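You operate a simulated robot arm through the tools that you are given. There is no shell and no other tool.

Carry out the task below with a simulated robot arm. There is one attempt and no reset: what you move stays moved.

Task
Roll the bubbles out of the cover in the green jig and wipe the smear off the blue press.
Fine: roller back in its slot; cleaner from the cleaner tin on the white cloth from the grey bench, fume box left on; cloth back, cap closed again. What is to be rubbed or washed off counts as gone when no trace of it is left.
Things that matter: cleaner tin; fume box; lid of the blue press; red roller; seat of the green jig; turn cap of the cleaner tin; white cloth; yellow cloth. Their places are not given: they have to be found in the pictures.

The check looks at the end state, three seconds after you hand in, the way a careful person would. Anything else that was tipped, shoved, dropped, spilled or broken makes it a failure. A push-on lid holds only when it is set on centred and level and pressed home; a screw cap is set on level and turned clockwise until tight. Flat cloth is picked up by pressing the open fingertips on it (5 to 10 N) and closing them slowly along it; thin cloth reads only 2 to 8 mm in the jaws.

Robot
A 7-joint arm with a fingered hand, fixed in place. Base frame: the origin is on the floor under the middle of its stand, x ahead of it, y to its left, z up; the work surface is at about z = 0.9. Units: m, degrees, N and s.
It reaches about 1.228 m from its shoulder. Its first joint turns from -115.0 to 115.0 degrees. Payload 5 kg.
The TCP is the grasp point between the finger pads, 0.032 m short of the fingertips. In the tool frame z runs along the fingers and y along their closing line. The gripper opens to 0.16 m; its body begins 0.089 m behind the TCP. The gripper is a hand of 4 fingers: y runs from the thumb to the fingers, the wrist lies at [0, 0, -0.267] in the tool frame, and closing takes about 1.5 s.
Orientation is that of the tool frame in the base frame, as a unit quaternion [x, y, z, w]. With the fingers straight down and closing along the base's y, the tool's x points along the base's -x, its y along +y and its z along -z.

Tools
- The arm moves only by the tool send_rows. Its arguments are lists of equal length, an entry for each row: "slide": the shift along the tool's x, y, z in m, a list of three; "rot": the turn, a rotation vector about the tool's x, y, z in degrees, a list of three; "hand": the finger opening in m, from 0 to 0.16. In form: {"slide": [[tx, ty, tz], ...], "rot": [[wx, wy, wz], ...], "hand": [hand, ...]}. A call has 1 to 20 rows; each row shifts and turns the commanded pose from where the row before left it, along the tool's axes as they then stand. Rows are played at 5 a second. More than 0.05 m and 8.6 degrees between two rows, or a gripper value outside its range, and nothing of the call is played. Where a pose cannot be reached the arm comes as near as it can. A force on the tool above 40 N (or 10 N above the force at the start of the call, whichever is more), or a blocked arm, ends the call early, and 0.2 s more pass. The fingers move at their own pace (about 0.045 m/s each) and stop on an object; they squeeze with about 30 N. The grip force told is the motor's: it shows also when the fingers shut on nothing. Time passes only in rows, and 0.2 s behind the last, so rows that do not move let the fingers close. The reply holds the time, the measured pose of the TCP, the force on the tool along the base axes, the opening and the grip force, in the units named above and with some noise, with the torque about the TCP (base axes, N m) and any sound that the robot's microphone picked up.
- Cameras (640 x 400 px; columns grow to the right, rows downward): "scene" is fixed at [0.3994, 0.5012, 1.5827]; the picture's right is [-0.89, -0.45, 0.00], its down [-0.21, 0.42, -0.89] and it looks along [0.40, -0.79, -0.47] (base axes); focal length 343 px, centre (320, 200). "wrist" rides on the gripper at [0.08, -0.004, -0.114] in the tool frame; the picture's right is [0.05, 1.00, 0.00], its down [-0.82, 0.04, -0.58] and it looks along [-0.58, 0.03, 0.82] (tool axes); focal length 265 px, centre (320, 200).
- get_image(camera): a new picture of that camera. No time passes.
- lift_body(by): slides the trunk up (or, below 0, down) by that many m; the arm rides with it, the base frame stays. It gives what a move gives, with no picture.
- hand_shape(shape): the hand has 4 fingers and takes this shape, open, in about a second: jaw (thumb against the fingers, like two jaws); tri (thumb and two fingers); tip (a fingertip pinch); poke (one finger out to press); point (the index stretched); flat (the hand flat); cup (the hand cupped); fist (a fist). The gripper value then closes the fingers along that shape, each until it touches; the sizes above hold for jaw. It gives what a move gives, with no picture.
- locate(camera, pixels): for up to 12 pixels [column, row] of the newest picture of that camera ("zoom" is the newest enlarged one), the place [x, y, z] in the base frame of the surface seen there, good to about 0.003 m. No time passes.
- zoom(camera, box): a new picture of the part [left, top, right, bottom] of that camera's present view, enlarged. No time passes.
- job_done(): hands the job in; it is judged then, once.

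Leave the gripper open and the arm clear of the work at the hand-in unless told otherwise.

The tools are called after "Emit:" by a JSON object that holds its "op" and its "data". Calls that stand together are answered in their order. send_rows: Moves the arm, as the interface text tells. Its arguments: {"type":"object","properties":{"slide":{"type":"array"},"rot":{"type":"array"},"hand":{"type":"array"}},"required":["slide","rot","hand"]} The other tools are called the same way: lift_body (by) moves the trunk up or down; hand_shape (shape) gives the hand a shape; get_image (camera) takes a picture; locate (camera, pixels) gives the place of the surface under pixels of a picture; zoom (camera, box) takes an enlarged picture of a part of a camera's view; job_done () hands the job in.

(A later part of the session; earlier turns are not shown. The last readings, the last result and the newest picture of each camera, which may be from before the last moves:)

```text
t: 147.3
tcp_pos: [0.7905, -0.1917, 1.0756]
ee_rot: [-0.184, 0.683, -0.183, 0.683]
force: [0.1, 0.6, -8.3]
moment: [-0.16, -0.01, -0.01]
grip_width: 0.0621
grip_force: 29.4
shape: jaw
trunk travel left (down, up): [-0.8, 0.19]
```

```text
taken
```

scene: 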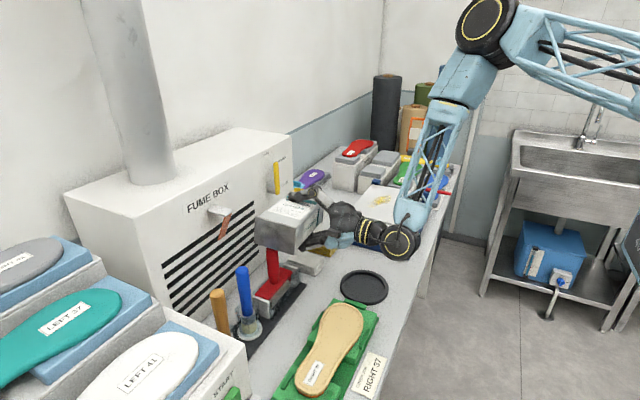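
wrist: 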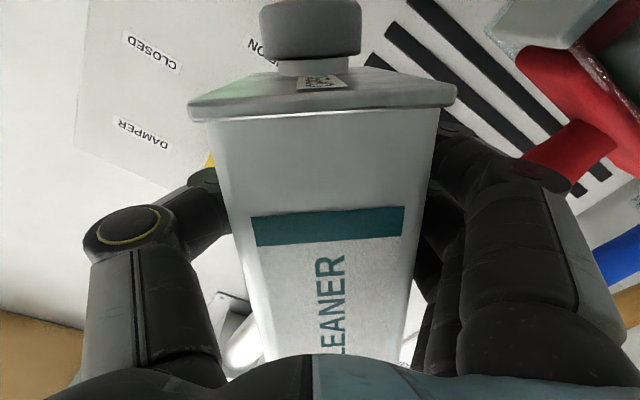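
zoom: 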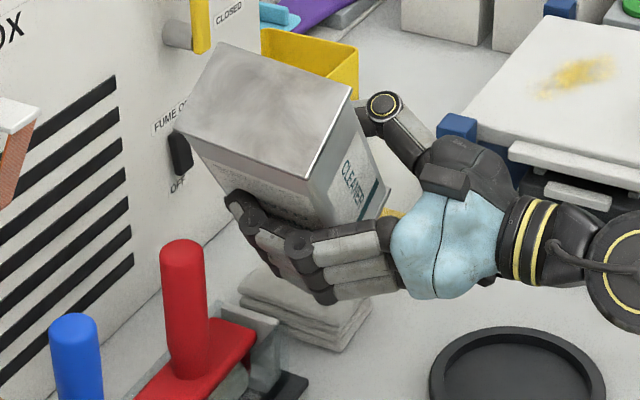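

No flow even at 150°, and the weight is unchanged at 8.3 N, so nothing comes out by tipping. I'll raise and bring the tin back upright.

Emit:
{"op": "send_rows", "data": {"slide": [[-0.0303, -0.0175, 0], [-0.0303, -0.0175, 0], [-0.0303, -0.0175, 0], [-0.0303, -0.0175, 0], [-0.0303, -0.0175, 0], [0, 0, 0], [0, 0, 0], [0, 0, 0], [0, 0, 0], [0, 0, 0], [0, 0, 0], [0, 0, 0], [0, 0, 0], [0, 0, 0]], "rot": [[0, 0, 0], [0, 0, 0], [0, 0, 0], [0, 0, 0], [0, 0, 0], [0, 0, -8.333], [0, 0, -8.333], [0, 0, -8.333], [0, 0, -8.333], [0, 0, -8.333], [0, 0, -8.333], [0, 0, -8.333], [0, 0, -8.333], [0, 0, -8.333]], "hand": [0.045, 0.045, 0.045, 0.045, 0.045, 0.045, 0.045, 0.045, 0.045, 0.045, 0.045, 0.045, 0.045, 0.045]}}

Emit:
{"op": "send_rows", "data": {"slide": [[0, 0, 0], [0, 0, 0], [0, 0, 0], [0, 0, 0], [0, 0, 0], [0, 0, 0], [0, 0, 0], [0, 0, 0], [0, 0, 0], [0, 0, 0]], "rot": [[0, 0, -8.333], [0, 0, -8.333], [0, 0, -8.333], [0, 0, -8.333], [0, 0, -8.333], [0, 0, -8.333], [0, 0, -8.333], [0, 0, -8.333], [0, 0, -8.333], [0, 0, 0]], "hand": [0.045, 0.045, 0.045, 0.045, 0.045, 0.045, 0.045, 0.045, 0.045, 0.045]}}

Emit:
{"op": "get_image", "data": {"camera": "scene"}}

Emit:
{"op": "zoom", "data": {"camera": "scene", "box": [230, 100, 390, 290]}}

Emit:
{"op": "get_image", "data": {"camera": "wrist"}}

```text
t: 150.3
tcp_pos: [0.793, -0.1904, 1.2484]
ee_rot: [0.562, -0.428, 0.562, -0.431]
force: [-0.6, 0.7, -8.5]
moment: [-0.24, 0.01, -0.05]
grip_width: 0.062
grip_force: 30.0
shape: jaw
trunk travel left (down, up): [-0.8, 0.19]
```

```text
t: 152.5
tcp_pos: [0.7908, -0.1924, 1.2495]
ee_rot: [0.707, 0.001, 0.707, -0.001]
force: [-0.4, -0.1, -9.3]
moment: [0.02, 0.0, 0.0]
grip_width: 0.0619
grip_force: 30.2
shape: jaw
trunk travel left (down, up): [-0.8, 0.19]
```

```text
taken
```

scene: 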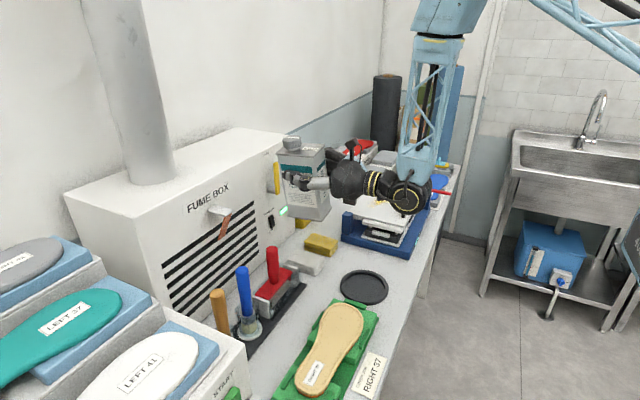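

```text
2.11 times, centred on (310, 195) of scene
```

zoom: 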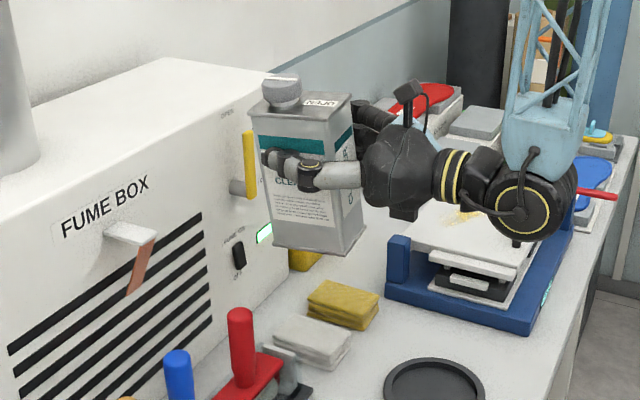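

```text
taken
```

wrist: 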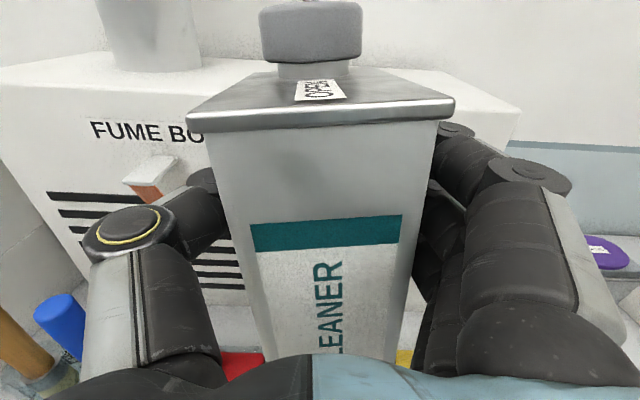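

Back upright with nothing spilled. Before setting it down I'll measure how the tin sits in the hand (top and bottom corners).

Emit:
{"op": "zoom", "data": {"camera": "scene", "box": [270, 125, 350, 225]}}

Emit:
{"op": "locate", "data": {"camera": "zoom", "pixels": [[130, 95], [120, 103], [280, 110], [130, 200], [165, 368], [300, 372], [230, 375], [270, 130], [200, 60], [290, 340], [335, 360], [215, 330]]}}

Emit:
{"op": "locate", "data": {"camera": "wrist", "pixels": [[200, 118], [320, 120], [440, 108], [225, 150], [420, 140], [250, 340], [385, 340], [310, 70], [300, 30], [255, 85], [370, 80]]}}

```text
4.00 times, centred on (310, 175) of scene
```

zoom: 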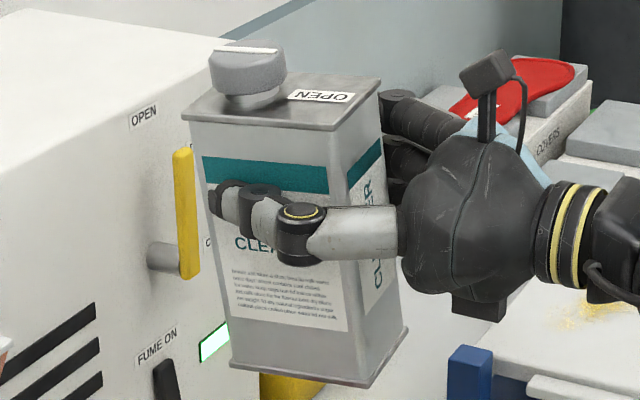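

```text
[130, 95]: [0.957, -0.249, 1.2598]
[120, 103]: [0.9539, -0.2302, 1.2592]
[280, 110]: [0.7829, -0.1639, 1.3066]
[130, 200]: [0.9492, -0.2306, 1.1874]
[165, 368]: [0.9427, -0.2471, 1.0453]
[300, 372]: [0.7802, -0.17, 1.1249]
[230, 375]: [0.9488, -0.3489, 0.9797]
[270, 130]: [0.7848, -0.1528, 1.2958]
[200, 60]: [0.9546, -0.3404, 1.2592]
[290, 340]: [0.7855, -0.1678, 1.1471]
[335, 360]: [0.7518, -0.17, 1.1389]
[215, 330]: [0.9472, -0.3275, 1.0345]
```

```text
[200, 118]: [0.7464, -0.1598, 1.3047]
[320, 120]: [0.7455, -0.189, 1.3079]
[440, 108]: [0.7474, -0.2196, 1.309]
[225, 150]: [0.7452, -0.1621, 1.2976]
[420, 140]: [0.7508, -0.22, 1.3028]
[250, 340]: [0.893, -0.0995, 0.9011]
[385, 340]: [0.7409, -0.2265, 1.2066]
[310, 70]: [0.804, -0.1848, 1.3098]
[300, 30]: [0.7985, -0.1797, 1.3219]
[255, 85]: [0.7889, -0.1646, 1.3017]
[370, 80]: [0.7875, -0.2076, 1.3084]
```

Emit:
{"op": "zoom", "data": {"camera": "scene", "box": [310, 190, 375, 230]}}

Emit:
{"op": "locate", "data": {"camera": "zoom", "pixels": [[150, 253], [200, 275], [240, 285], [180, 240], [230, 262], [260, 250], [150, 235], [120, 240]]}}

Emit:
{"op": "zoom", "data": {"camera": "scene", "box": [310, 135, 375, 175]}}

Emit:
{"op": "locate", "data": {"camera": "zoom", "pixels": [[40, 110], [100, 110], [130, 120], [70, 140], [120, 145], [60, 60], [180, 80], [20, 90]]}}

```text
9.85 times, centred on (342, 210) of scene
```

zoom: 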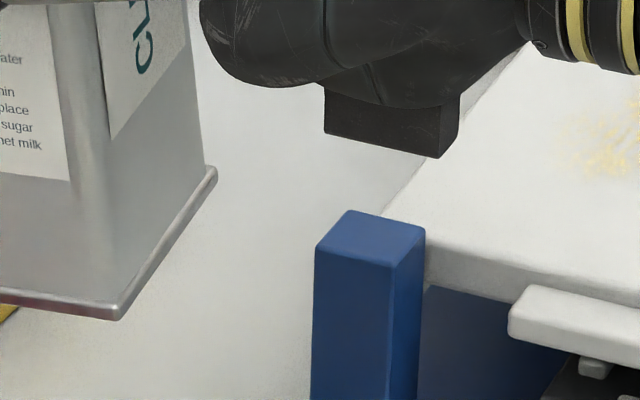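

```text
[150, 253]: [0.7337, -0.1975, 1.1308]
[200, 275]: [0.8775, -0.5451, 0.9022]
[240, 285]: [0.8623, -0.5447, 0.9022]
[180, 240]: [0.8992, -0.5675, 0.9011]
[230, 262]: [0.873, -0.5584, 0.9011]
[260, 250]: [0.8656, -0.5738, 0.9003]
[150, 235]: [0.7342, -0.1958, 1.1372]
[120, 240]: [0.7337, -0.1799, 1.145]
```

```text
9.85 times, centred on (342, 155) of scene
```

zoom: 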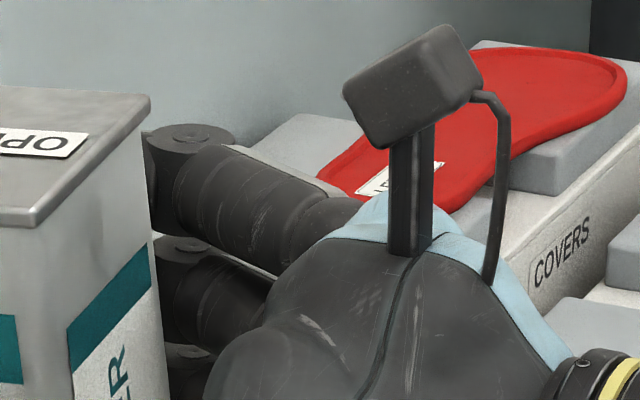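

```text
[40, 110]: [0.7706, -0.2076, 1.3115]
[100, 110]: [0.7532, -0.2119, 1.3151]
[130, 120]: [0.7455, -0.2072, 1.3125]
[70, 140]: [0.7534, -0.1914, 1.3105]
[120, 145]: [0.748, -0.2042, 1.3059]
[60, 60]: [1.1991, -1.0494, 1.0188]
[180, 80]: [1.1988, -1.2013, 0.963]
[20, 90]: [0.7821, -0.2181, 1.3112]
```

The tin leans about 4° forward and 3° toward +y in the grip. I'll correct that with the wrist, carry it back above its home spot, and lower to just above the bench.

Emit:
{"op": "send_rows", "data": {"slide": [[0, 0.02, -0.015], [0, 0.036, -0.02], [0, 0.036, -0.02], [0, 0.036, -0.02], [0, 0.036, -0.019], [-0.04, 0, 0], [-0.04, 0, 0], [-0.04, 0, 0], [-0.04, 0, 0], [-0.02, 0, 0], [0, 0, 0]], "rot": [[0, 4.2, 3], [0, 0, 0], [0, 0, 0], [0, 0, 0], [0, 0, 0], [0, 0, 0], [0, 0, 0], [0, 0, 0], [0, 0, 0], [0, 0, 0], [0, 0, 0]], "hand": [0.045, 0.045, 0.045, 0.045, 0.045, 0.045, 0.045, 0.045, 0.045, 0.045, 0.045]}}

Emit:
{"op": "get_image", "data": {"camera": "scene"}}

Emit:
{"op": "zoom", "data": {"camera": "scene", "box": [310, 150, 430, 280]}}

Emit:
{"op": "get_image", "data": {"camera": "wrist"}}

```text
t: 154.9
tcp_pos: [0.712, -0.3456, 1.0565]
ee_rot: [0.68, -0.017, 0.733, -0.019]
force: [0.4, -0.4, -7.8]
moment: [-0.01, 0.03, -0.02]
grip_width: 0.0621
grip_force: 29.8
shape: jaw
trunk travel left (down, up): [-0.8, 0.19]
```

```text
taken
```

scene: 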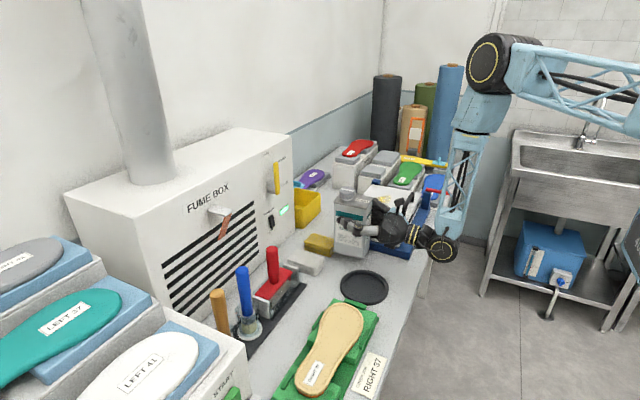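

```text
3.08 times, centred on (370, 215) of scene
```

zoom: 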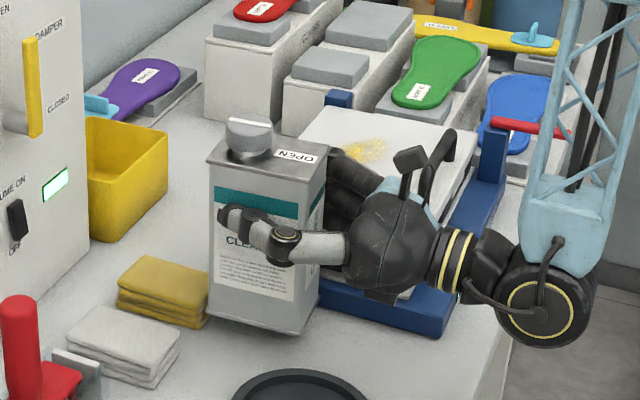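

```text
taken
```

wrist: 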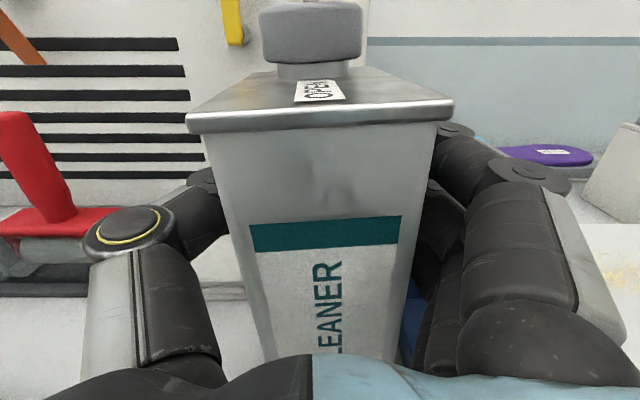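

Emit:
{"op": "locate", "data": {"camera": "zoom", "pixels": [[215, 300], [290, 325], [215, 180], [295, 180], [315, 160], [318, 300], [230, 145], [265, 145], [248, 130], [212, 158], [303, 172], [300, 330]]}}

Emit:
{"op": "locate", "data": {"camera": "wrist", "pixels": [[195, 118], [445, 105], [230, 90], [410, 90], [265, 80], [370, 78], [320, 115], [215, 150], [430, 135], [255, 330], [395, 330], [300, 170]]}}

```text
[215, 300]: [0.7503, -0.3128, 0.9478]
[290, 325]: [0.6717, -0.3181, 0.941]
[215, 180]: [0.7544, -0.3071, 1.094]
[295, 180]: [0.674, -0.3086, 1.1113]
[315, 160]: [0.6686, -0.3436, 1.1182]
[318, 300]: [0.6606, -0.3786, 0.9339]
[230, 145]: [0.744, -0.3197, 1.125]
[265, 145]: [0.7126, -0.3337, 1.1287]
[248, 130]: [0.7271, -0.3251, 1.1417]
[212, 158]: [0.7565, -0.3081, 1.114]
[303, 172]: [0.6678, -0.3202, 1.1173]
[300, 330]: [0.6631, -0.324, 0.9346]
```

```text
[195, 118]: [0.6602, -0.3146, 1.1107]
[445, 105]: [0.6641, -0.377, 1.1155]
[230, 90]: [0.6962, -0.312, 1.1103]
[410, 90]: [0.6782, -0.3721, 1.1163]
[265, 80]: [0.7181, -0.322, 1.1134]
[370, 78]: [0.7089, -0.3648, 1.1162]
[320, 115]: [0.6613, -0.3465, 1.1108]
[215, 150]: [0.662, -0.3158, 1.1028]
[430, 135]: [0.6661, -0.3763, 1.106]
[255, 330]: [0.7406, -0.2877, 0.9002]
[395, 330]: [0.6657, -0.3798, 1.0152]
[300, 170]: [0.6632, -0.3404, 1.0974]
```

Remaining lean is about 2° toward +y. I'll correct it, shift by (-15, -10.5) mm to the home spot, and lower 2.3 cm.

Emit:
{"op": "send_rows", "data": {"slide": [[0.0016, 0.0104, -0.015], [-0.01, 0.0005, -0.0008], [-0.013, 0.0007, -0.001], [0, 0, 0]], "rot": [[0, 0, 2.2], [0, 0, 0], [0, 0, 0], [0, 0, 0]], "hand": [0.045, 0.045, 0.045, 0.045]}}

Emit:
{"op": "zoom", "data": {"camera": "scene", "box": [310, 150, 430, 280]}}

Emit:
{"op": "locate", "data": {"camera": "zoom", "pixels": [[225, 310], [300, 335], [225, 200], [305, 200], [322, 175], [328, 320], [265, 175], [300, 350], [230, 330]]}}

```text
t: 155.9
tcp_pos: [0.6985, -0.3547, 1.0333]
ee_rot: [0.68, -0.031, 0.732, -0.033]
force: [-0.1, 0.9, -7.7]
moment: [0.01, 0.01, 0.02]
grip_width: 0.0618
grip_force: 30.2
shape: jaw
trunk travel left (down, up): [-0.8, 0.19]
```

```text
3.08 times, centred on (370, 215) of scene
```

zoom: 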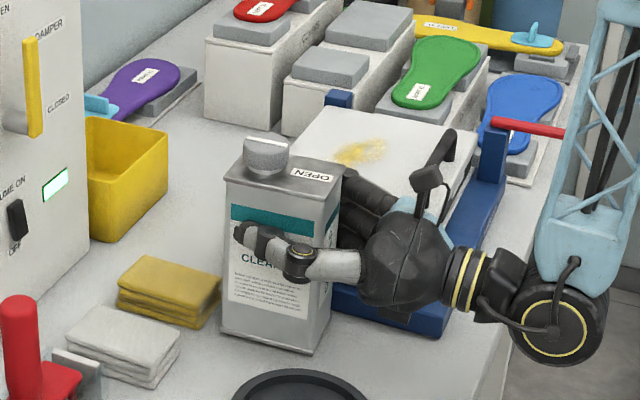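

```text
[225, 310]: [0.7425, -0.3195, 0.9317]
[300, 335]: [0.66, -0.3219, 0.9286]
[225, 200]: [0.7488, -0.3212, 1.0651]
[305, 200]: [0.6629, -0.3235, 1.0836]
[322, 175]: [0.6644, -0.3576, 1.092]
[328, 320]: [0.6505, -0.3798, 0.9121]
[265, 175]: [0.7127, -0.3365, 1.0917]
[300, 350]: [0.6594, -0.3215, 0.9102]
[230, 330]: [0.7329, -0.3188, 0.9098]
```

The sides are vertical in y now. A 3° forward lean remains, so I'll correct it and lower in small steps until it touches.

Emit:
{"op": "send_rows", "data": {"slide": [[0, 0, 0], [-0.003, 0.0003, -0.0004], [-0.003, 0.0003, -0.0004], [0, 0, 0]], "rot": [[0, 3, 0], [0, 0, 0], [0, 0, 0], [0, 0, 0]], "hand": [0.045, 0.045, 0.045, 0.045]}}

Emit:
{"op": "zoom", "data": {"camera": "scene", "box": [310, 150, 430, 280]}}

Emit:
{"op": "locate", "data": {"camera": "zoom", "pixels": [[225, 310], [300, 335], [225, 200], [305, 200], [320, 175], [328, 320], [335, 200], [325, 330], [230, 330], [300, 350]]}}

```text
t: 156.9
tcp_pos: [0.6974, -0.3556, 1.0291]
ee_rot: [0.66, -0.03, 0.75, -0.033]
force: [3.2, -0.1, 4.5]
moment: [0.21, 0.13, -0.03]
grip_width: 0.0619
grip_force: 30.5
shape: jaw
trunk travel left (down, up): [-0.8, 0.19]
```

```text
3.08 times, centred on (370, 215) of scene
```

zoom: 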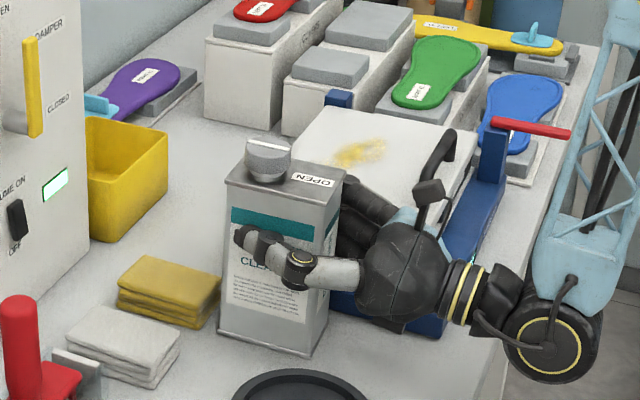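

```text
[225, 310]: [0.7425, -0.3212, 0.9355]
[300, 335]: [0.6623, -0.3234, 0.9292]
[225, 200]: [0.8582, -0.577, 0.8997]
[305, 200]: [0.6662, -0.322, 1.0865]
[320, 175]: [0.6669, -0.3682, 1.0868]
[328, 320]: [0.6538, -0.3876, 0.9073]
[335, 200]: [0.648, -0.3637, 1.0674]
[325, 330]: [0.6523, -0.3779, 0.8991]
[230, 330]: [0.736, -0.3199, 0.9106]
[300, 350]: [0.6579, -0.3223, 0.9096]
```

Touchdown (the bench carries it now) and the tin is vertical at its home spot. I'll open the fingers gently to 0.08.

Emit:
{"op": "send_rows", "data": {"slide": [[-0.001, 0.0001, -0.0001], [0, 0, 0], [0, 0, 0], [0, 0, 0], [0, 0, 0], [0, 0, 0]], "rot": [[0, 0, 0], [0, 0, 0], [0, 0, 0], [0, 0, 0], [0, 0, 0], [0, 0, 0]], "hand": [0.045, 0.058, 0.064, 0.07, 0.078, 0.08]}}

Emit:
{"op": "zoom", "data": {"camera": "scene", "box": [310, 150, 430, 280]}}

Emit:
{"op": "get_image", "data": {"camera": "wrist"}}

```text
t: 158.3
tcp_pos: [0.6958, -0.3558, 1.027]
ee_rot: [0.66, -0.032, 0.75, -0.033]
force: [0.6, -0.7, 0.2]
moment: [0.01, -0.01, -0.02]
grip_width: 0.0792
grip_force: 0.0
shape: jaw
trunk travel left (down, up): [-0.8, 0.19]
```

```text
3.08 times, centred on (370, 215) of scene
```

zoom: 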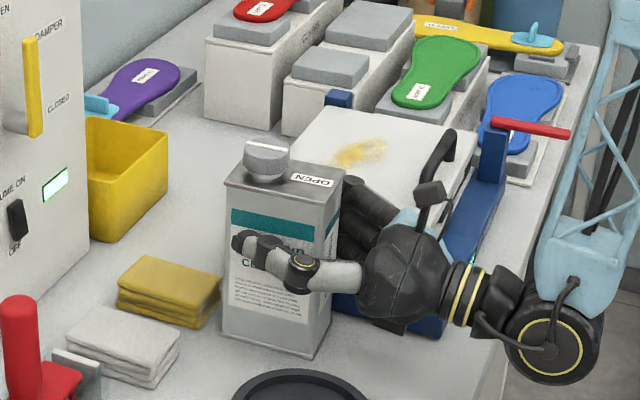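

```text
taken
```

wrist: 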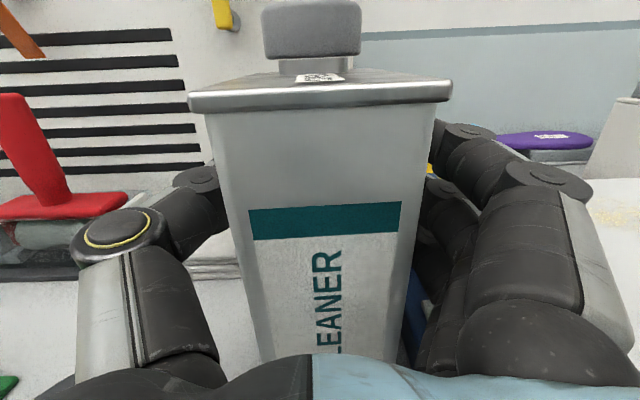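

The tin stands free and upright. I'll retreat straight back along -x.

Emit:
{"op": "send_rows", "data": {"slide": [[0.0025, -0.0001, -0.0198], [0.0051, -0.0003, -0.0397], [0.0051, -0.0003, -0.0397], [0.0051, -0.0003, -0.0397], [0.0051, -0.0003, -0.0397], [0.0025, -0.0001, -0.0198]], "rot": [[0, 0, 0], [0, 0, 0], [0, 0, 0], [0, 0, 0], [0, 0, 0], [0, 0, 0]], "hand": [0.08, 0.08, 0.08, 0.08, 0.08, 0.08]}}

Emit:
{"op": "get_image", "data": {"camera": "scene"}}

Emit:
{"op": "zoom", "data": {"camera": "scene", "box": [330, 160, 410, 270]}}

Emit:
{"op": "get_image", "data": {"camera": "wrist"}}

```text
t: 159.7
tcp_pos: [0.4968, -0.3564, 1.026]
ee_rot: [0.66, -0.031, 0.75, -0.032]
force: [-0.2, 0.2, 0.1]
moment: [-0.02, -0.01, -0.03]
grip_width: 0.0791
grip_force: 0.0
shape: jaw
trunk travel left (down, up): [-0.8, 0.19]
```

```text
taken
```

scene: 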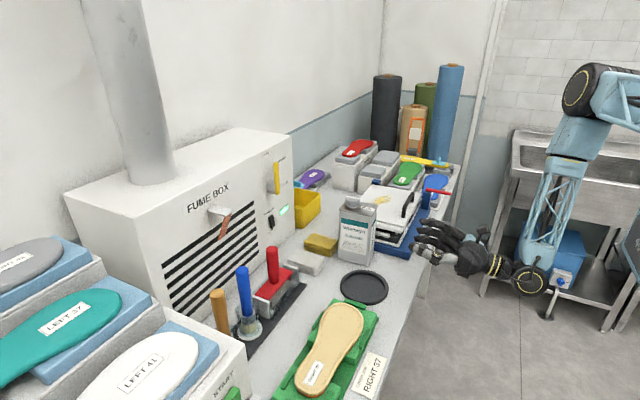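

```text
3.64 times, centred on (370, 215) of scene
```

zoom: 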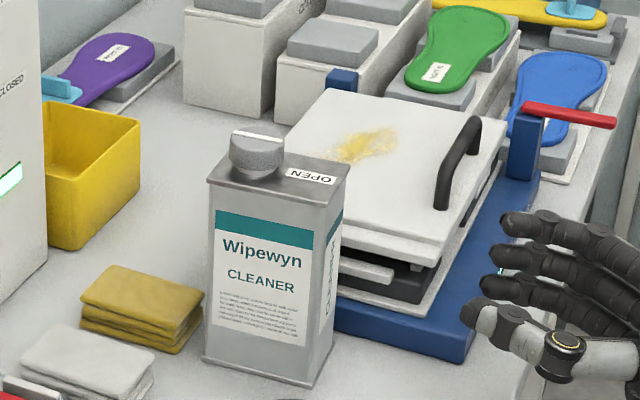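

```text
taken
```

wrist: 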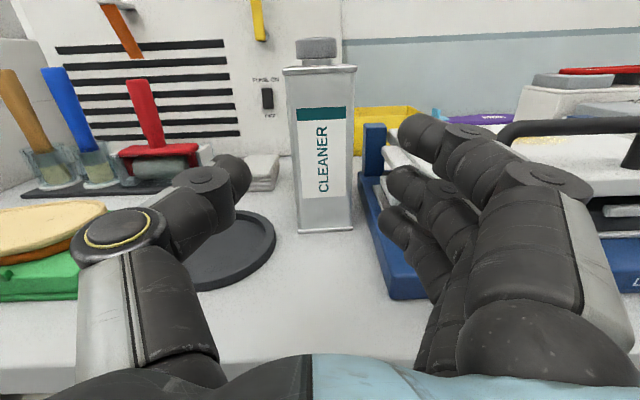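

The tin is back in place, upright, and the press is undisturbed. Tipping gave nothing, so I need to look at the cap closely and see whether it turns further. I'll level the hand, rise, and pitch it to point down (camera on the far side).

Emit:
{"op": "send_rows", "data": {"slide": [[0, 0, 0], [0, 0, 0], [0.039, 0, 0], [0.039, 0, 0], [0.039, 0, 0], [0.039, 0, 0], [0.039, 0, 0], [0.039, 0, 0], [0.039, 0, 0], [0, 0, 0], [0, 0, 0], [0, 0, 0], [0, 0, 0], [0, 0, 0], [0, 0, 0], [0, 0, 0], [0, 0, 0], [0, 0, 0], [0, 0, 0], [0, 0, 0]], "rot": [[0, -3.64, -2.63], [0, -3.64, -2.63], [0, 0, 0], [0, 0, 0], [0, 0, 0], [0, 0, 0], [0, 0, 0], [0, 0, 0], [0, 0, 0], [0, -8.182, 0], [0, -8.182, 0], [0, -8.182, 0], [0, -8.182, 0], [0, -8.182, 0], [0, -8.182, 0], [0, -8.182, 0], [0, -8.182, 0], [0, -8.182, 0], [0, -8.182, 0], [0, -8.182, 0]], "hand": [0.08, 0.08, 0.08, 0.08, 0.08, 0.08, 0.08, 0.08, 0.08, 0.08, 0.08, 0.08, 0.08, 0.08, 0.08, 0.08, 0.08, 0.08, 0.08, 0.08]}}

Emit:
{"op": "hand_shape", "data": {"shape": "tri"}}

Emit:
{"op": "get_image", "data": {"camera": "wrist"}}

Emit:
{"op": "get_image", "data": {"camera": "scene"}}

```text
t: 163.9
tcp_pos: [0.498, -0.3549, 1.3]
ee_rot: [1.0, 0.001, -0.002, 0.002]
force: [0.7, 0.0, -0.2]
moment: [0.0, 0.05, -0.01]
grip_width: 0.0791
grip_force: 0.2
shape: jaw
trunk travel left (down, up): [-0.8, 0.19]
```

```text
t: 164.8
tcp_pos: [0.4973, -0.3548, 1.2996]
ee_rot: [1.0, 0.0, 0.001, 0.001]
force: [0.1, 0.8, -0.8]
moment: [0.0, 0.02, 0.03]
grip_width: 0.1597
grip_force: 0.0
shape: tri
trunk travel left (down, up): [-0.8, 0.19]
```

```text
taken
```

wrist: 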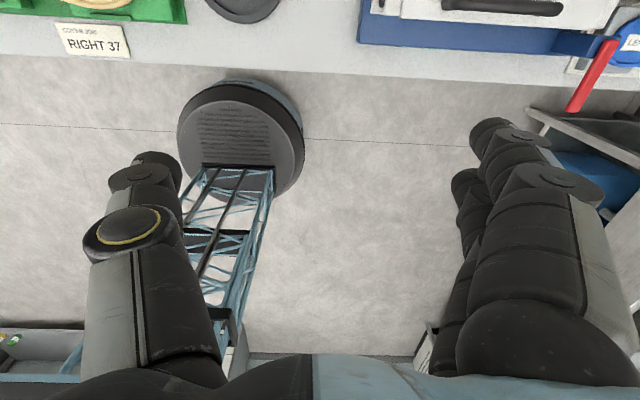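

```text
taken
```

scene: 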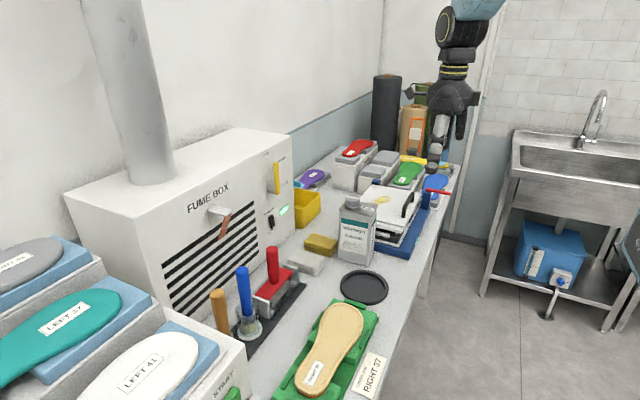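

Emit:
{"op": "send_rows", "data": {"slide": [[0.04, 0, 0.01], [0.04, 0, 0.015], [0.04, 0, 0.015], [0.045, 0, 0.015], [0.045, 0, 0.015], [0, 0, 0.01], [0, 0, 0]], "rot": [[0, 0, 0], [0, 0, 0], [0, 0, 0], [0, 0, 0], [0, 0, 0], [0, 0, 0], [0, 0, 0]], "hand": [0.12, 0.1, 0.09, 0.09, 0.09, 0.09, 0.09]}}

Emit:
{"op": "get_image", "data": {"camera": "wrist"}}

Emit:
{"op": "zoom", "data": {"camera": "wrist", "box": [250, 50, 390, 170]}}

```text
t: 166.4
tcp_pos: [0.7085, -0.3518, 1.2194]
ee_rot: [1.0, 0.001, 0.0, 0.001]
force: [-0.6, -0.1, 0.5]
moment: [0.02, 0.03, 0.01]
grip_width: 0.0908
grip_force: 0.1
shape: tri
trunk travel left (down, up): [-0.8, 0.19]
```

```text
taken
```

wrist: 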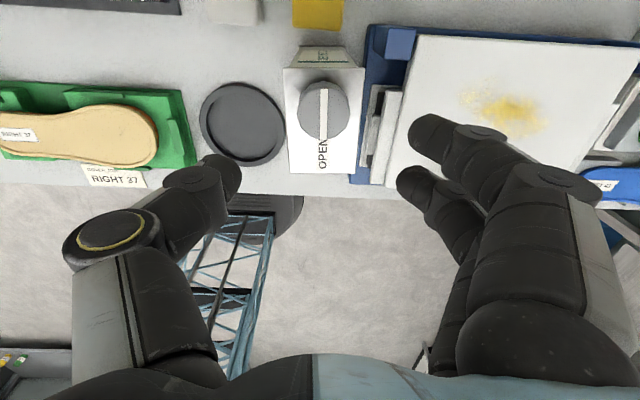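

```text
3.33 times, centred on (320, 110) of wrist
```

zoom: 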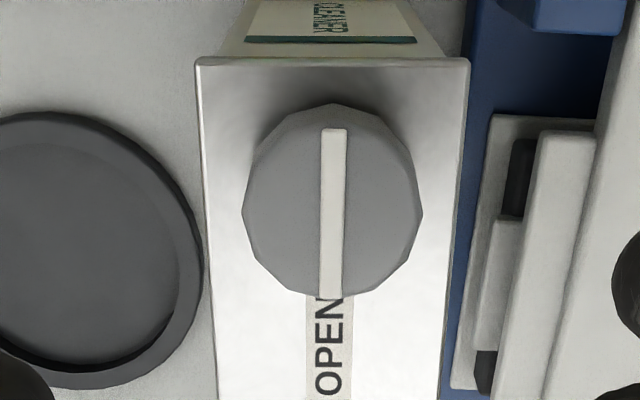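

The white line points exactly at OPEN, so the cap is open; tipping simply doesn't dispense. The remaining way is to bring the cloth to the open cap and dab it. I'll go back to "jaw" and yaw to the default orientation to fetch the white cloth.

Emit:
{"op": "hand_shape", "data": {"shape": "jaw"}}

Emit:
{"op": "send_rows", "data": {"slide": [[0, 0, -0.02], [0, 0, -0.02], [0, 0, 0], [0, 0, 0], [0, 0, 0], [0, 0, 0], [0, 0, 0], [0, 0, 0], [0, 0, 0], [0, 0, 0], [0, 0, 0]], "rot": [[0, 0, -8.182], [0, 0, -8.182], [0, 0, -8.182], [0, 0, -8.182], [0, 0, -8.182], [0, 0, -8.182], [0, 0, -8.182], [0, 0, -8.182], [0, 0, -8.182], [0, 0, -8.182], [0, 0, -8.182]], "hand": [0.16, 0.16, 0.16, 0.16, 0.16, 0.16, 0.16, 0.16, 0.16, 0.16, 0.16]}}

Emit:
{"op": "send_rows", "data": {"slide": [[0, 0, 0], [0, 0, 0], [0, 0, 0], [0, 0, 0], [0, 0, 0], [0, 0, 0], [0, 0, 0], [0, 0, 0], [0, 0, 0], [0, 0, 0], [0, 0, 0], [0, 0, 0]], "rot": [[0, 0, -8.182], [0, 0, -8.182], [0, 0, -8.182], [0, 0, -8.182], [0, 0, -8.182], [0, 0, -8.182], [0, 0, -8.182], [0, 0, -8.182], [0, 0, -8.182], [0, 0, -8.182], [0, 0, -8.182], [0, 0, 0]], "hand": [0.16, 0.16, 0.16, 0.16, 0.16, 0.16, 0.16, 0.16, 0.16, 0.16, 0.16, 0.16]}}

Emit:
{"op": "get_image", "data": {"camera": "wrist"}}

Emit:
{"op": "get_image", "data": {"camera": "scene"}}

```text
t: 167.3
tcp_pos: [0.7075, -0.3536, 1.2193]
ee_rot: [1.0, 0.001, 0.0, 0.001]
force: [0.4, -0.4, 0.1]
moment: [0.01, 0.02, -0.03]
grip_width: 0.1602
grip_force: 0.0
shape: jaw
trunk travel left (down, up): [-0.8, 0.19]
```

```text
t: 169.7
tcp_pos: [0.7063, -0.3553, 1.259]
ee_rot: [0.706, 0.708, 0.0, 0.0]
force: [0.9, -0.2, -0.2]
moment: [0.02, 0.02, 0.04]
grip_width: 0.1599
grip_force: 0.1
shape: jaw
trunk travel left (down, up): [-0.8, 0.19]
```

```text
t: 172.3
tcp_pos: [0.7067, -0.3538, 1.2605]
ee_rot: [-0.001, 1.0, -0.001, 0.0]
force: [0.2, -0.4, 0.7]
moment: [0.02, 0.02, -0.03]
grip_width: 0.16
grip_force: 0.1
shape: jaw
trunk travel left (down, up): [-0.8, 0.19]
```

```text
taken
```

wrist: 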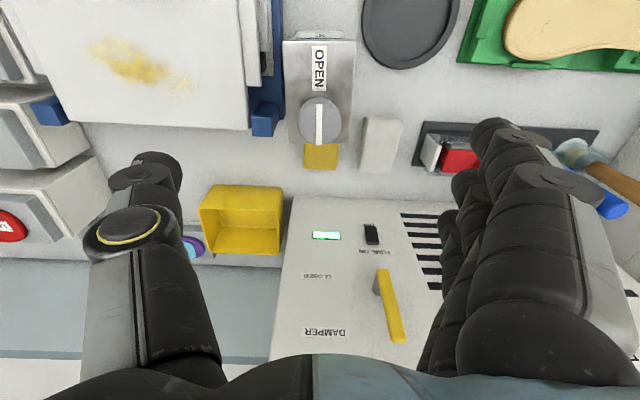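

```text
taken
```

scene: 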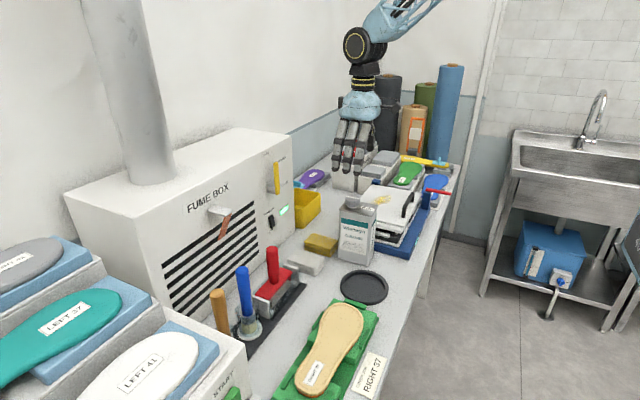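

I'll check the damper lever's location, since the hand will come down nearby over the white cloth.

Emit:
{"op": "locate", "data": {"camera": "wrist", "pixels": [[383, 275], [390, 310], [400, 338], [376, 282], [365, 140], [395, 145], [362, 175], [395, 178], [380, 155], [372, 230], [430, 155], [320, 160]]}}

Emit:
{"op": "send_rows", "data": {"slide": [[-0.02, 0.02, 0], [-0.03, 0.033, 0], [-0.03, 0.033, 0], [-0.023, 0.028, 0], [0, 0, 0]], "rot": [[0, 0, 0], [0, 0, 0], [0, 0, 0], [0, 0, 0], [0, 0, 0]], "hand": [0.14, 0.12, 0.1, 0.09, 0.09]}}

Emit:
{"op": "get_image", "data": {"camera": "wrist"}}

```text
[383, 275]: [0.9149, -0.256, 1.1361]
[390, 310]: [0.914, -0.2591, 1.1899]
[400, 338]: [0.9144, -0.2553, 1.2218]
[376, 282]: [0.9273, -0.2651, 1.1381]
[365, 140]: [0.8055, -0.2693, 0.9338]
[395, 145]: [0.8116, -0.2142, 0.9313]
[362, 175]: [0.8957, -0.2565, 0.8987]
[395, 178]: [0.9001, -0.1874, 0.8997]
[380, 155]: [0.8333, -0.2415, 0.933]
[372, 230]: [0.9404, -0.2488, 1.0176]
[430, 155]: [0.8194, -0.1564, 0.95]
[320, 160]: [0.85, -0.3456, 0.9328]
```

```text
t: 173.5
tcp_pos: [0.8089, -0.242, 1.2618]
ee_rot: [0.0, 1.0, -0.001, 0.001]
force: [0.1, 0.1, -0.7]
moment: [0.0, -0.02, 0.0]
grip_width: 0.0906
grip_force: 0.1
shape: jaw
trunk travel left (down, up): [-0.8, 0.19]
```

```text
taken
```

wrist: 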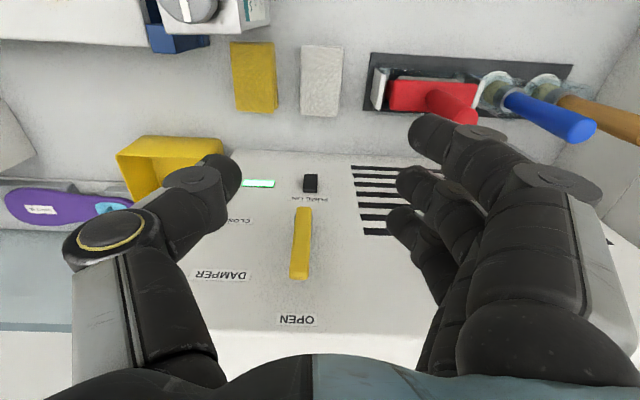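

The damper lever is at x≈0.914, y≈-0.256, and the hand at x≈0.803 keeps 4 cm clear of it. I'll come down over the white cloth to z≈1.0 first.

Emit:
{"op": "send_rows", "data": {"slide": [[0.006, 0.001, 0.04], [0, 0, 0.045], [0, 0, 0.045], [0, 0, 0.045], [0, 0, 0.045], [0, 0, 0.042], [0, 0, 0]], "rot": [[0, 0, 0], [0, 0, 0], [0, 0, 0], [0, 0, 0], [0, 0, 0], [0, 0, 0], [0, 0, 0]], "hand": [0.088, 0.088, 0.088, 0.088, 0.088, 0.088, 0.088]}}

Emit:
{"op": "get_image", "data": {"camera": "wrist"}}

Emit:
{"op": "zoom", "data": {"camera": "scene", "box": [250, 170, 370, 290]}}

```text
t: 175.1
tcp_pos: [0.8029, -0.2419, 0.9982]
ee_rot: [0.0, 1.0, -0.001, 0.0]
force: [0.1, 0.0, 0.9]
moment: [0.03, -0.02, -0.01]
grip_width: 0.0888
grip_force: 0.0
shape: jaw
trunk travel left (down, up): [-0.8, 0.19]
```

```text
taken
```

wrist: 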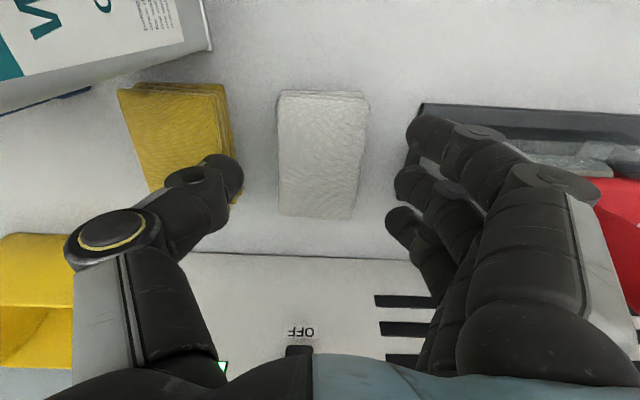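

```text
3.33 times, centred on (310, 230) of scene
```

zoom: 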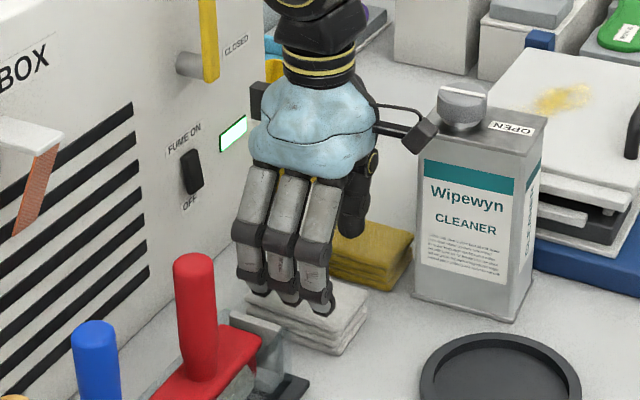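

I'll measure the cloth's edges relative to the fingers here.

Emit:
{"op": "locate", "data": {"camera": "wrist", "pixels": [[283, 110], [360, 110], [281, 205], [350, 208], [320, 150], [225, 120], [232, 185], [240, 170], [405, 180], [415, 150], [425, 110], [230, 200]]}}

```text
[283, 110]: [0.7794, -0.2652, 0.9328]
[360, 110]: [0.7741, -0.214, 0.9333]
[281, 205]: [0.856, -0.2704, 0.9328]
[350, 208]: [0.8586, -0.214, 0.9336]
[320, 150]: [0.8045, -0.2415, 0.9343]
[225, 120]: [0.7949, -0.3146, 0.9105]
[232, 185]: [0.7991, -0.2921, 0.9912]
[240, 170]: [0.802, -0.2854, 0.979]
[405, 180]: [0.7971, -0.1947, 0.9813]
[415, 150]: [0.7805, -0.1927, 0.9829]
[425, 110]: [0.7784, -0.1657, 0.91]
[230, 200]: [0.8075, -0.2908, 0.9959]
```

The hand is centred. I'll narrow to 0.078 to keep the thumb off the yellow cloth and lower so the tips reach about z 0.922, holding the upper half of the pad.

Emit:
{"op": "send_rows", "data": {"slide": [[0, 0.001, 0], [0, 0, 0.015], [0, 0, 0.015], [0, 0, 0.015], [0, 0, 0]], "rot": [[0, 0, 0], [0, 0, 0], [0, 0, 0], [0, 0, 0], [0, 0, 0]], "hand": [0.078, 0.078, 0.078, 0.078, 0.078]}}

Emit:
{"op": "get_image", "data": {"camera": "wrist"}}

Emit:
{"op": "zoom", "data": {"camera": "scene", "box": [270, 200, 350, 290]}}

```text
t: 176.3
tcp_pos: [0.8042, -0.2393, 0.953]
ee_rot: [0.001, 1.0, -0.001, 0.0]
force: [-0.2, 0.9, 0.6]
moment: [0.01, 0.01, 0.01]
grip_width: 0.0789
grip_force: 0.0
shape: jaw
trunk travel left (down, up): [-0.8, 0.19]
```

```text
taken
```

wrist: 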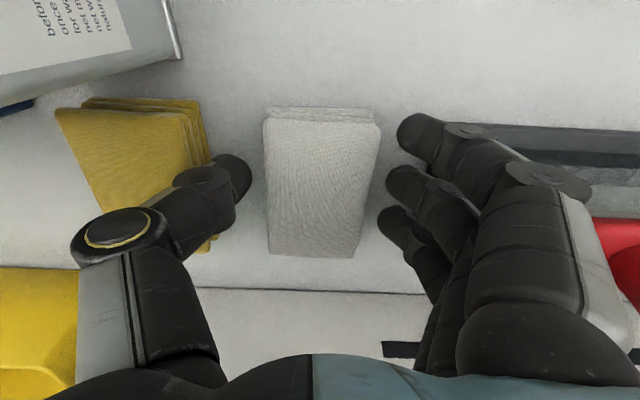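

```text
4.44 times, centred on (310, 245) of scene
```

zoom: 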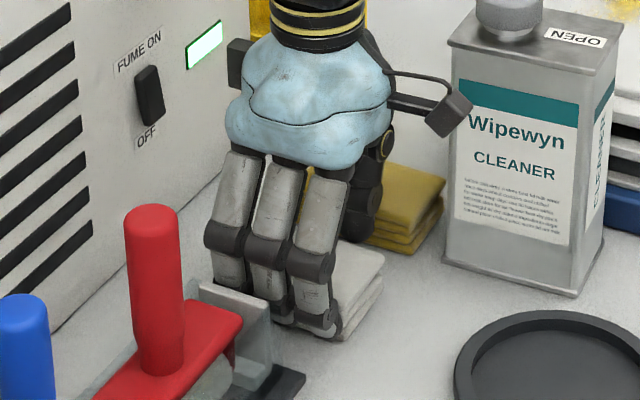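

Positioned on both sides of the white pad, clear of the yellow one. I'll close slowly on it.

Emit:
{"op": "send_rows", "data": {"slide": [[0, 0, 0], [0, 0, 0], [0, 0, 0], [0, 0, 0], [0, 0, 0], [0, 0, 0]], "rot": [[0, 0, 0], [0, 0, 0], [0, 0, 0], [0, 0, 0], [0, 0, 0], [0, 0, 0]], "hand": [0.07, 0.06, 0.05, 0.04, 0.035, 0.03]}}

Emit:
{"op": "get_image", "data": {"camera": "wrist"}}

```text
t: 177.7
tcp_pos: [0.8045, -0.2398, 0.9534]
ee_rot: [0.0, 1.0, -0.001, -0.001]
force: [0.1, 0.3, 0.0]
moment: [0.02, 0.02, 0.01]
grip_width: 0.0588
grip_force: 30.3
shape: jaw
trunk travel left (down, up): [-0.8, 0.19]
```

```text
taken
```

wrist: 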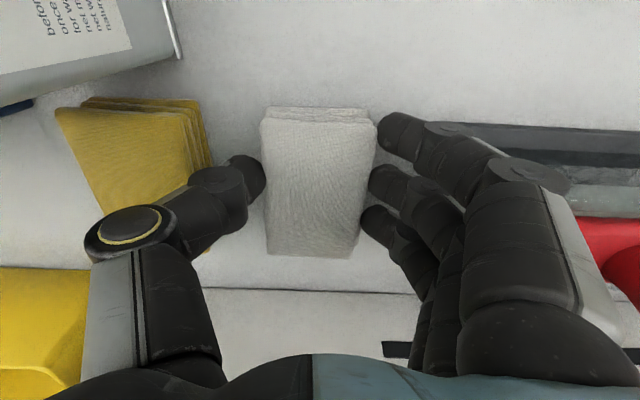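

Gripped at 59 mm with 30 N; the folded cloth holds like a pad. I'll lift it.

Emit:
{"op": "send_rows", "data": {"slide": [[0, 0, -0.01], [0, 0, -0.02], [0, 0, -0.03], [0, 0, -0.03], [0, 0, 0]], "rot": [[0, 0, 0], [0, 0, 0], [0, 0, 0], [0, 0, 0], [0, 0, 0]], "hand": [0.03, 0.03, 0.03, 0.03, 0.03]}}

Emit:
{"op": "get_image", "data": {"camera": "wrist"}}

Emit:
{"op": "zoom", "data": {"camera": "scene", "box": [270, 180, 370, 290]}}

```text
t: 178.9
tcp_pos: [0.8047, -0.2391, 1.0406]
ee_rot: [0.0, 1.0, -0.001, 0.0]
force: [-0.4, 0.6, -0.8]
moment: [0.01, 0.0, -0.01]
grip_width: 0.0588
grip_force: 29.7
shape: jaw
trunk travel left (down, up): [-0.8, 0.19]
```

```text
taken
```

wrist: 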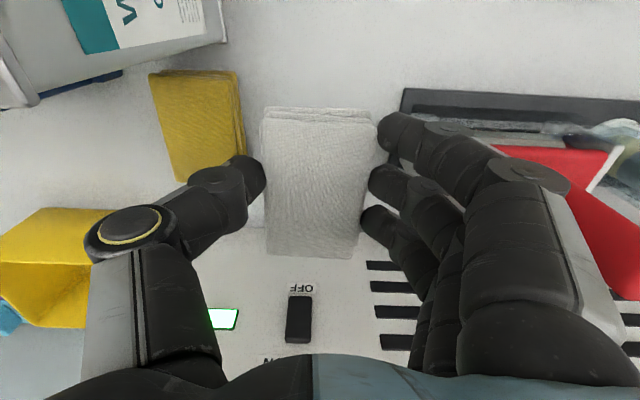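

```text
3.64 times, centred on (320, 235) of scene
```

zoom: 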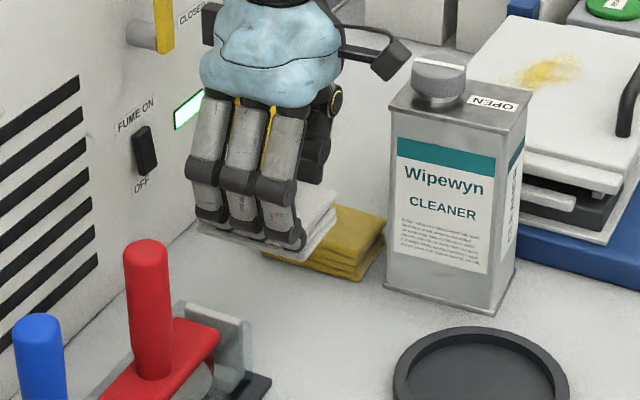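

The cloth is held, its bottom face about 53 mm below the TCP. Now I'll locate the open cap after the put-back to dab the cloth on it.

Emit:
{"op": "locate", "data": {"camera": "zoom", "pixels": [[415, 80], [440, 65], [463, 80], [440, 85], [438, 75], [392, 108], [520, 120], [515, 100], [440, 110], [402, 290], [495, 310]]}}

Emit:
{"op": "get_image", "data": {"camera": "scene"}}

```text
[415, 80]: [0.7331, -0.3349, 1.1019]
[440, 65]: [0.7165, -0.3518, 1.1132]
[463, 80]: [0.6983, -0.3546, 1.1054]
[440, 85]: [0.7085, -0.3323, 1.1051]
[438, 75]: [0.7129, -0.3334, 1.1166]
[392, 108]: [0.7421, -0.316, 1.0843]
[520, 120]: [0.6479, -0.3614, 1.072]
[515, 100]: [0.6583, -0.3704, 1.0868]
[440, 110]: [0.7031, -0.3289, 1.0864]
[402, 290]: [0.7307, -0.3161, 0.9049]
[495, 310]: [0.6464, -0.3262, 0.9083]
```

```text
taken
```

scene: 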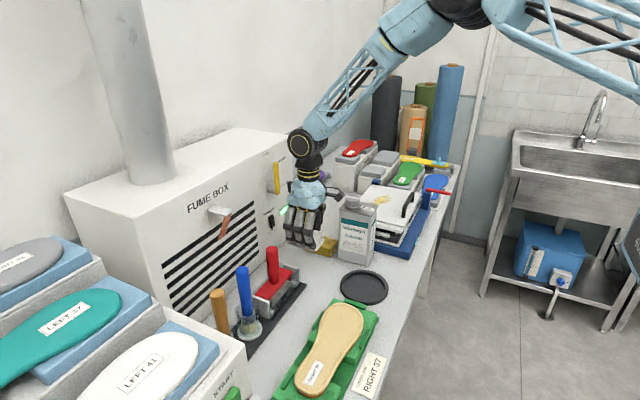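

The cap is at about (0.7155, -0.352), top z≈1.114. I'll raise the cloth, carry it over the cap, and lower to just above contact.

Emit:
{"op": "send_rows", "data": {"slide": [[0, 0, -0.045], [0, 0, -0.045], [0, 0, -0.045], [0, 0, -0.045], [0, 0, -0.03], [0.03, -0.035, 0], [0.035, -0.035, 0], [0.0357, -0.043, 0.02], [0, 0, 0.035], [0, 0, 0.02], [0, 0, 0]], "rot": [[0, 0, 0], [0, 0, 0], [0, 0, 0], [0, 0, 0], [0, 0, 0], [0, 0, 0], [0, 0, 0], [0, 0, 0], [0, 0, 0], [0, 0, 0], [0, 0, 0]], "hand": [0.03, 0.03, 0.03, 0.03, 0.03, 0.03, 0.03, 0.03, 0.03, 0.03, 0.03]}}

Emit:
{"op": "get_image", "data": {"camera": "wrist"}}

Emit:
{"op": "zoom", "data": {"camera": "scene", "box": [310, 120, 430, 270]}}

```text
refused: row 8 steps farther than a row can; nothing moved
```

```text
taken
```

wrist: 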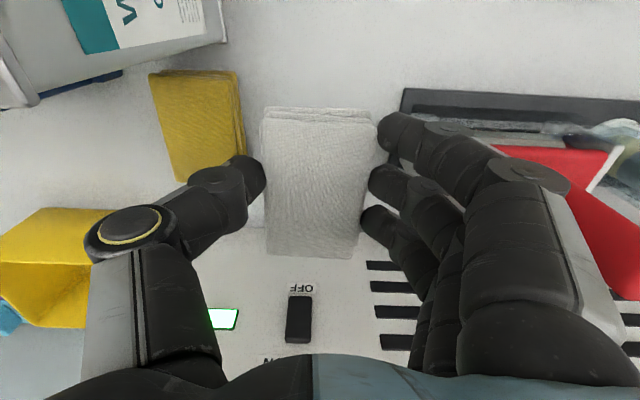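

```text
2.67 times, centred on (370, 195) of scene
```

zoom: 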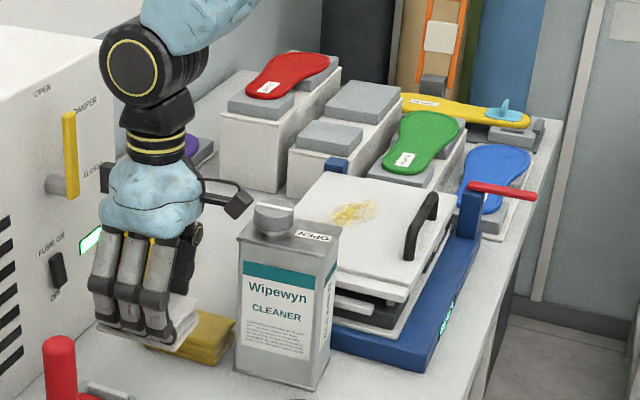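

One row was too long. I'll resend with shorter steps.

Emit:
{"op": "send_rows", "data": {"slide": [[0, 0, -0.045], [0, 0, -0.045], [0, 0, -0.045], [0, 0, -0.045], [0, 0, -0.03], [0.025, -0.028, 0], [0.025, -0.028, 0], [0.025, -0.028, 0], [0.0257, -0.029, 0], [0, 0, 0.035], [0, 0, 0.03], [0, 0, 0]], "rot": [[0, 0, 0], [0, 0, 0], [0, 0, 0], [0, 0, 0], [0, 0, 0], [0, 0, 0], [0, 0, 0], [0, 0, 0], [0, 0, 0], [0, 0, 0], [0, 0, 0], [0, 0, 0]], "hand": [0.03, 0.03, 0.03, 0.03, 0.03, 0.03, 0.03, 0.03, 0.03, 0.03, 0.03, 0.03]}}

Emit:
{"op": "get_image", "data": {"camera": "wrist"}}

Emit:
{"op": "zoom", "data": {"camera": "scene", "box": [310, 120, 430, 270]}}

```text
t: 181.5
tcp_pos: [0.7031, -0.3508, 1.1893]
ee_rot: [0.0, 1.0, 0.0, 0.0]
force: [0.0, 0.6, 0.2]
moment: [-0.03, -0.02, 0.0]
grip_width: 0.0589
grip_force: 30.5
shape: jaw
trunk travel left (down, up): [-0.8, 0.19]
```

```text
taken
```

wrist: 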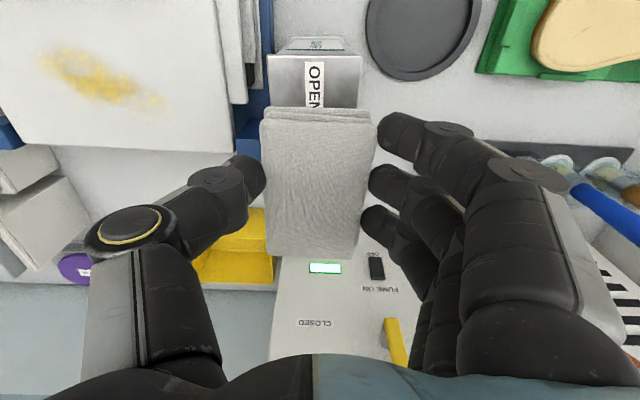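

```text
2.67 times, centred on (370, 195) of scene
```

zoom: 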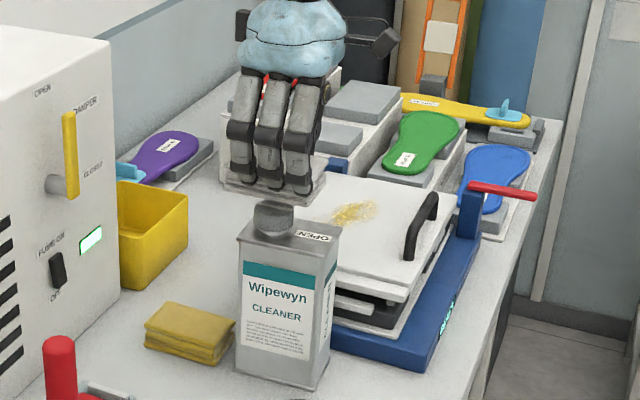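

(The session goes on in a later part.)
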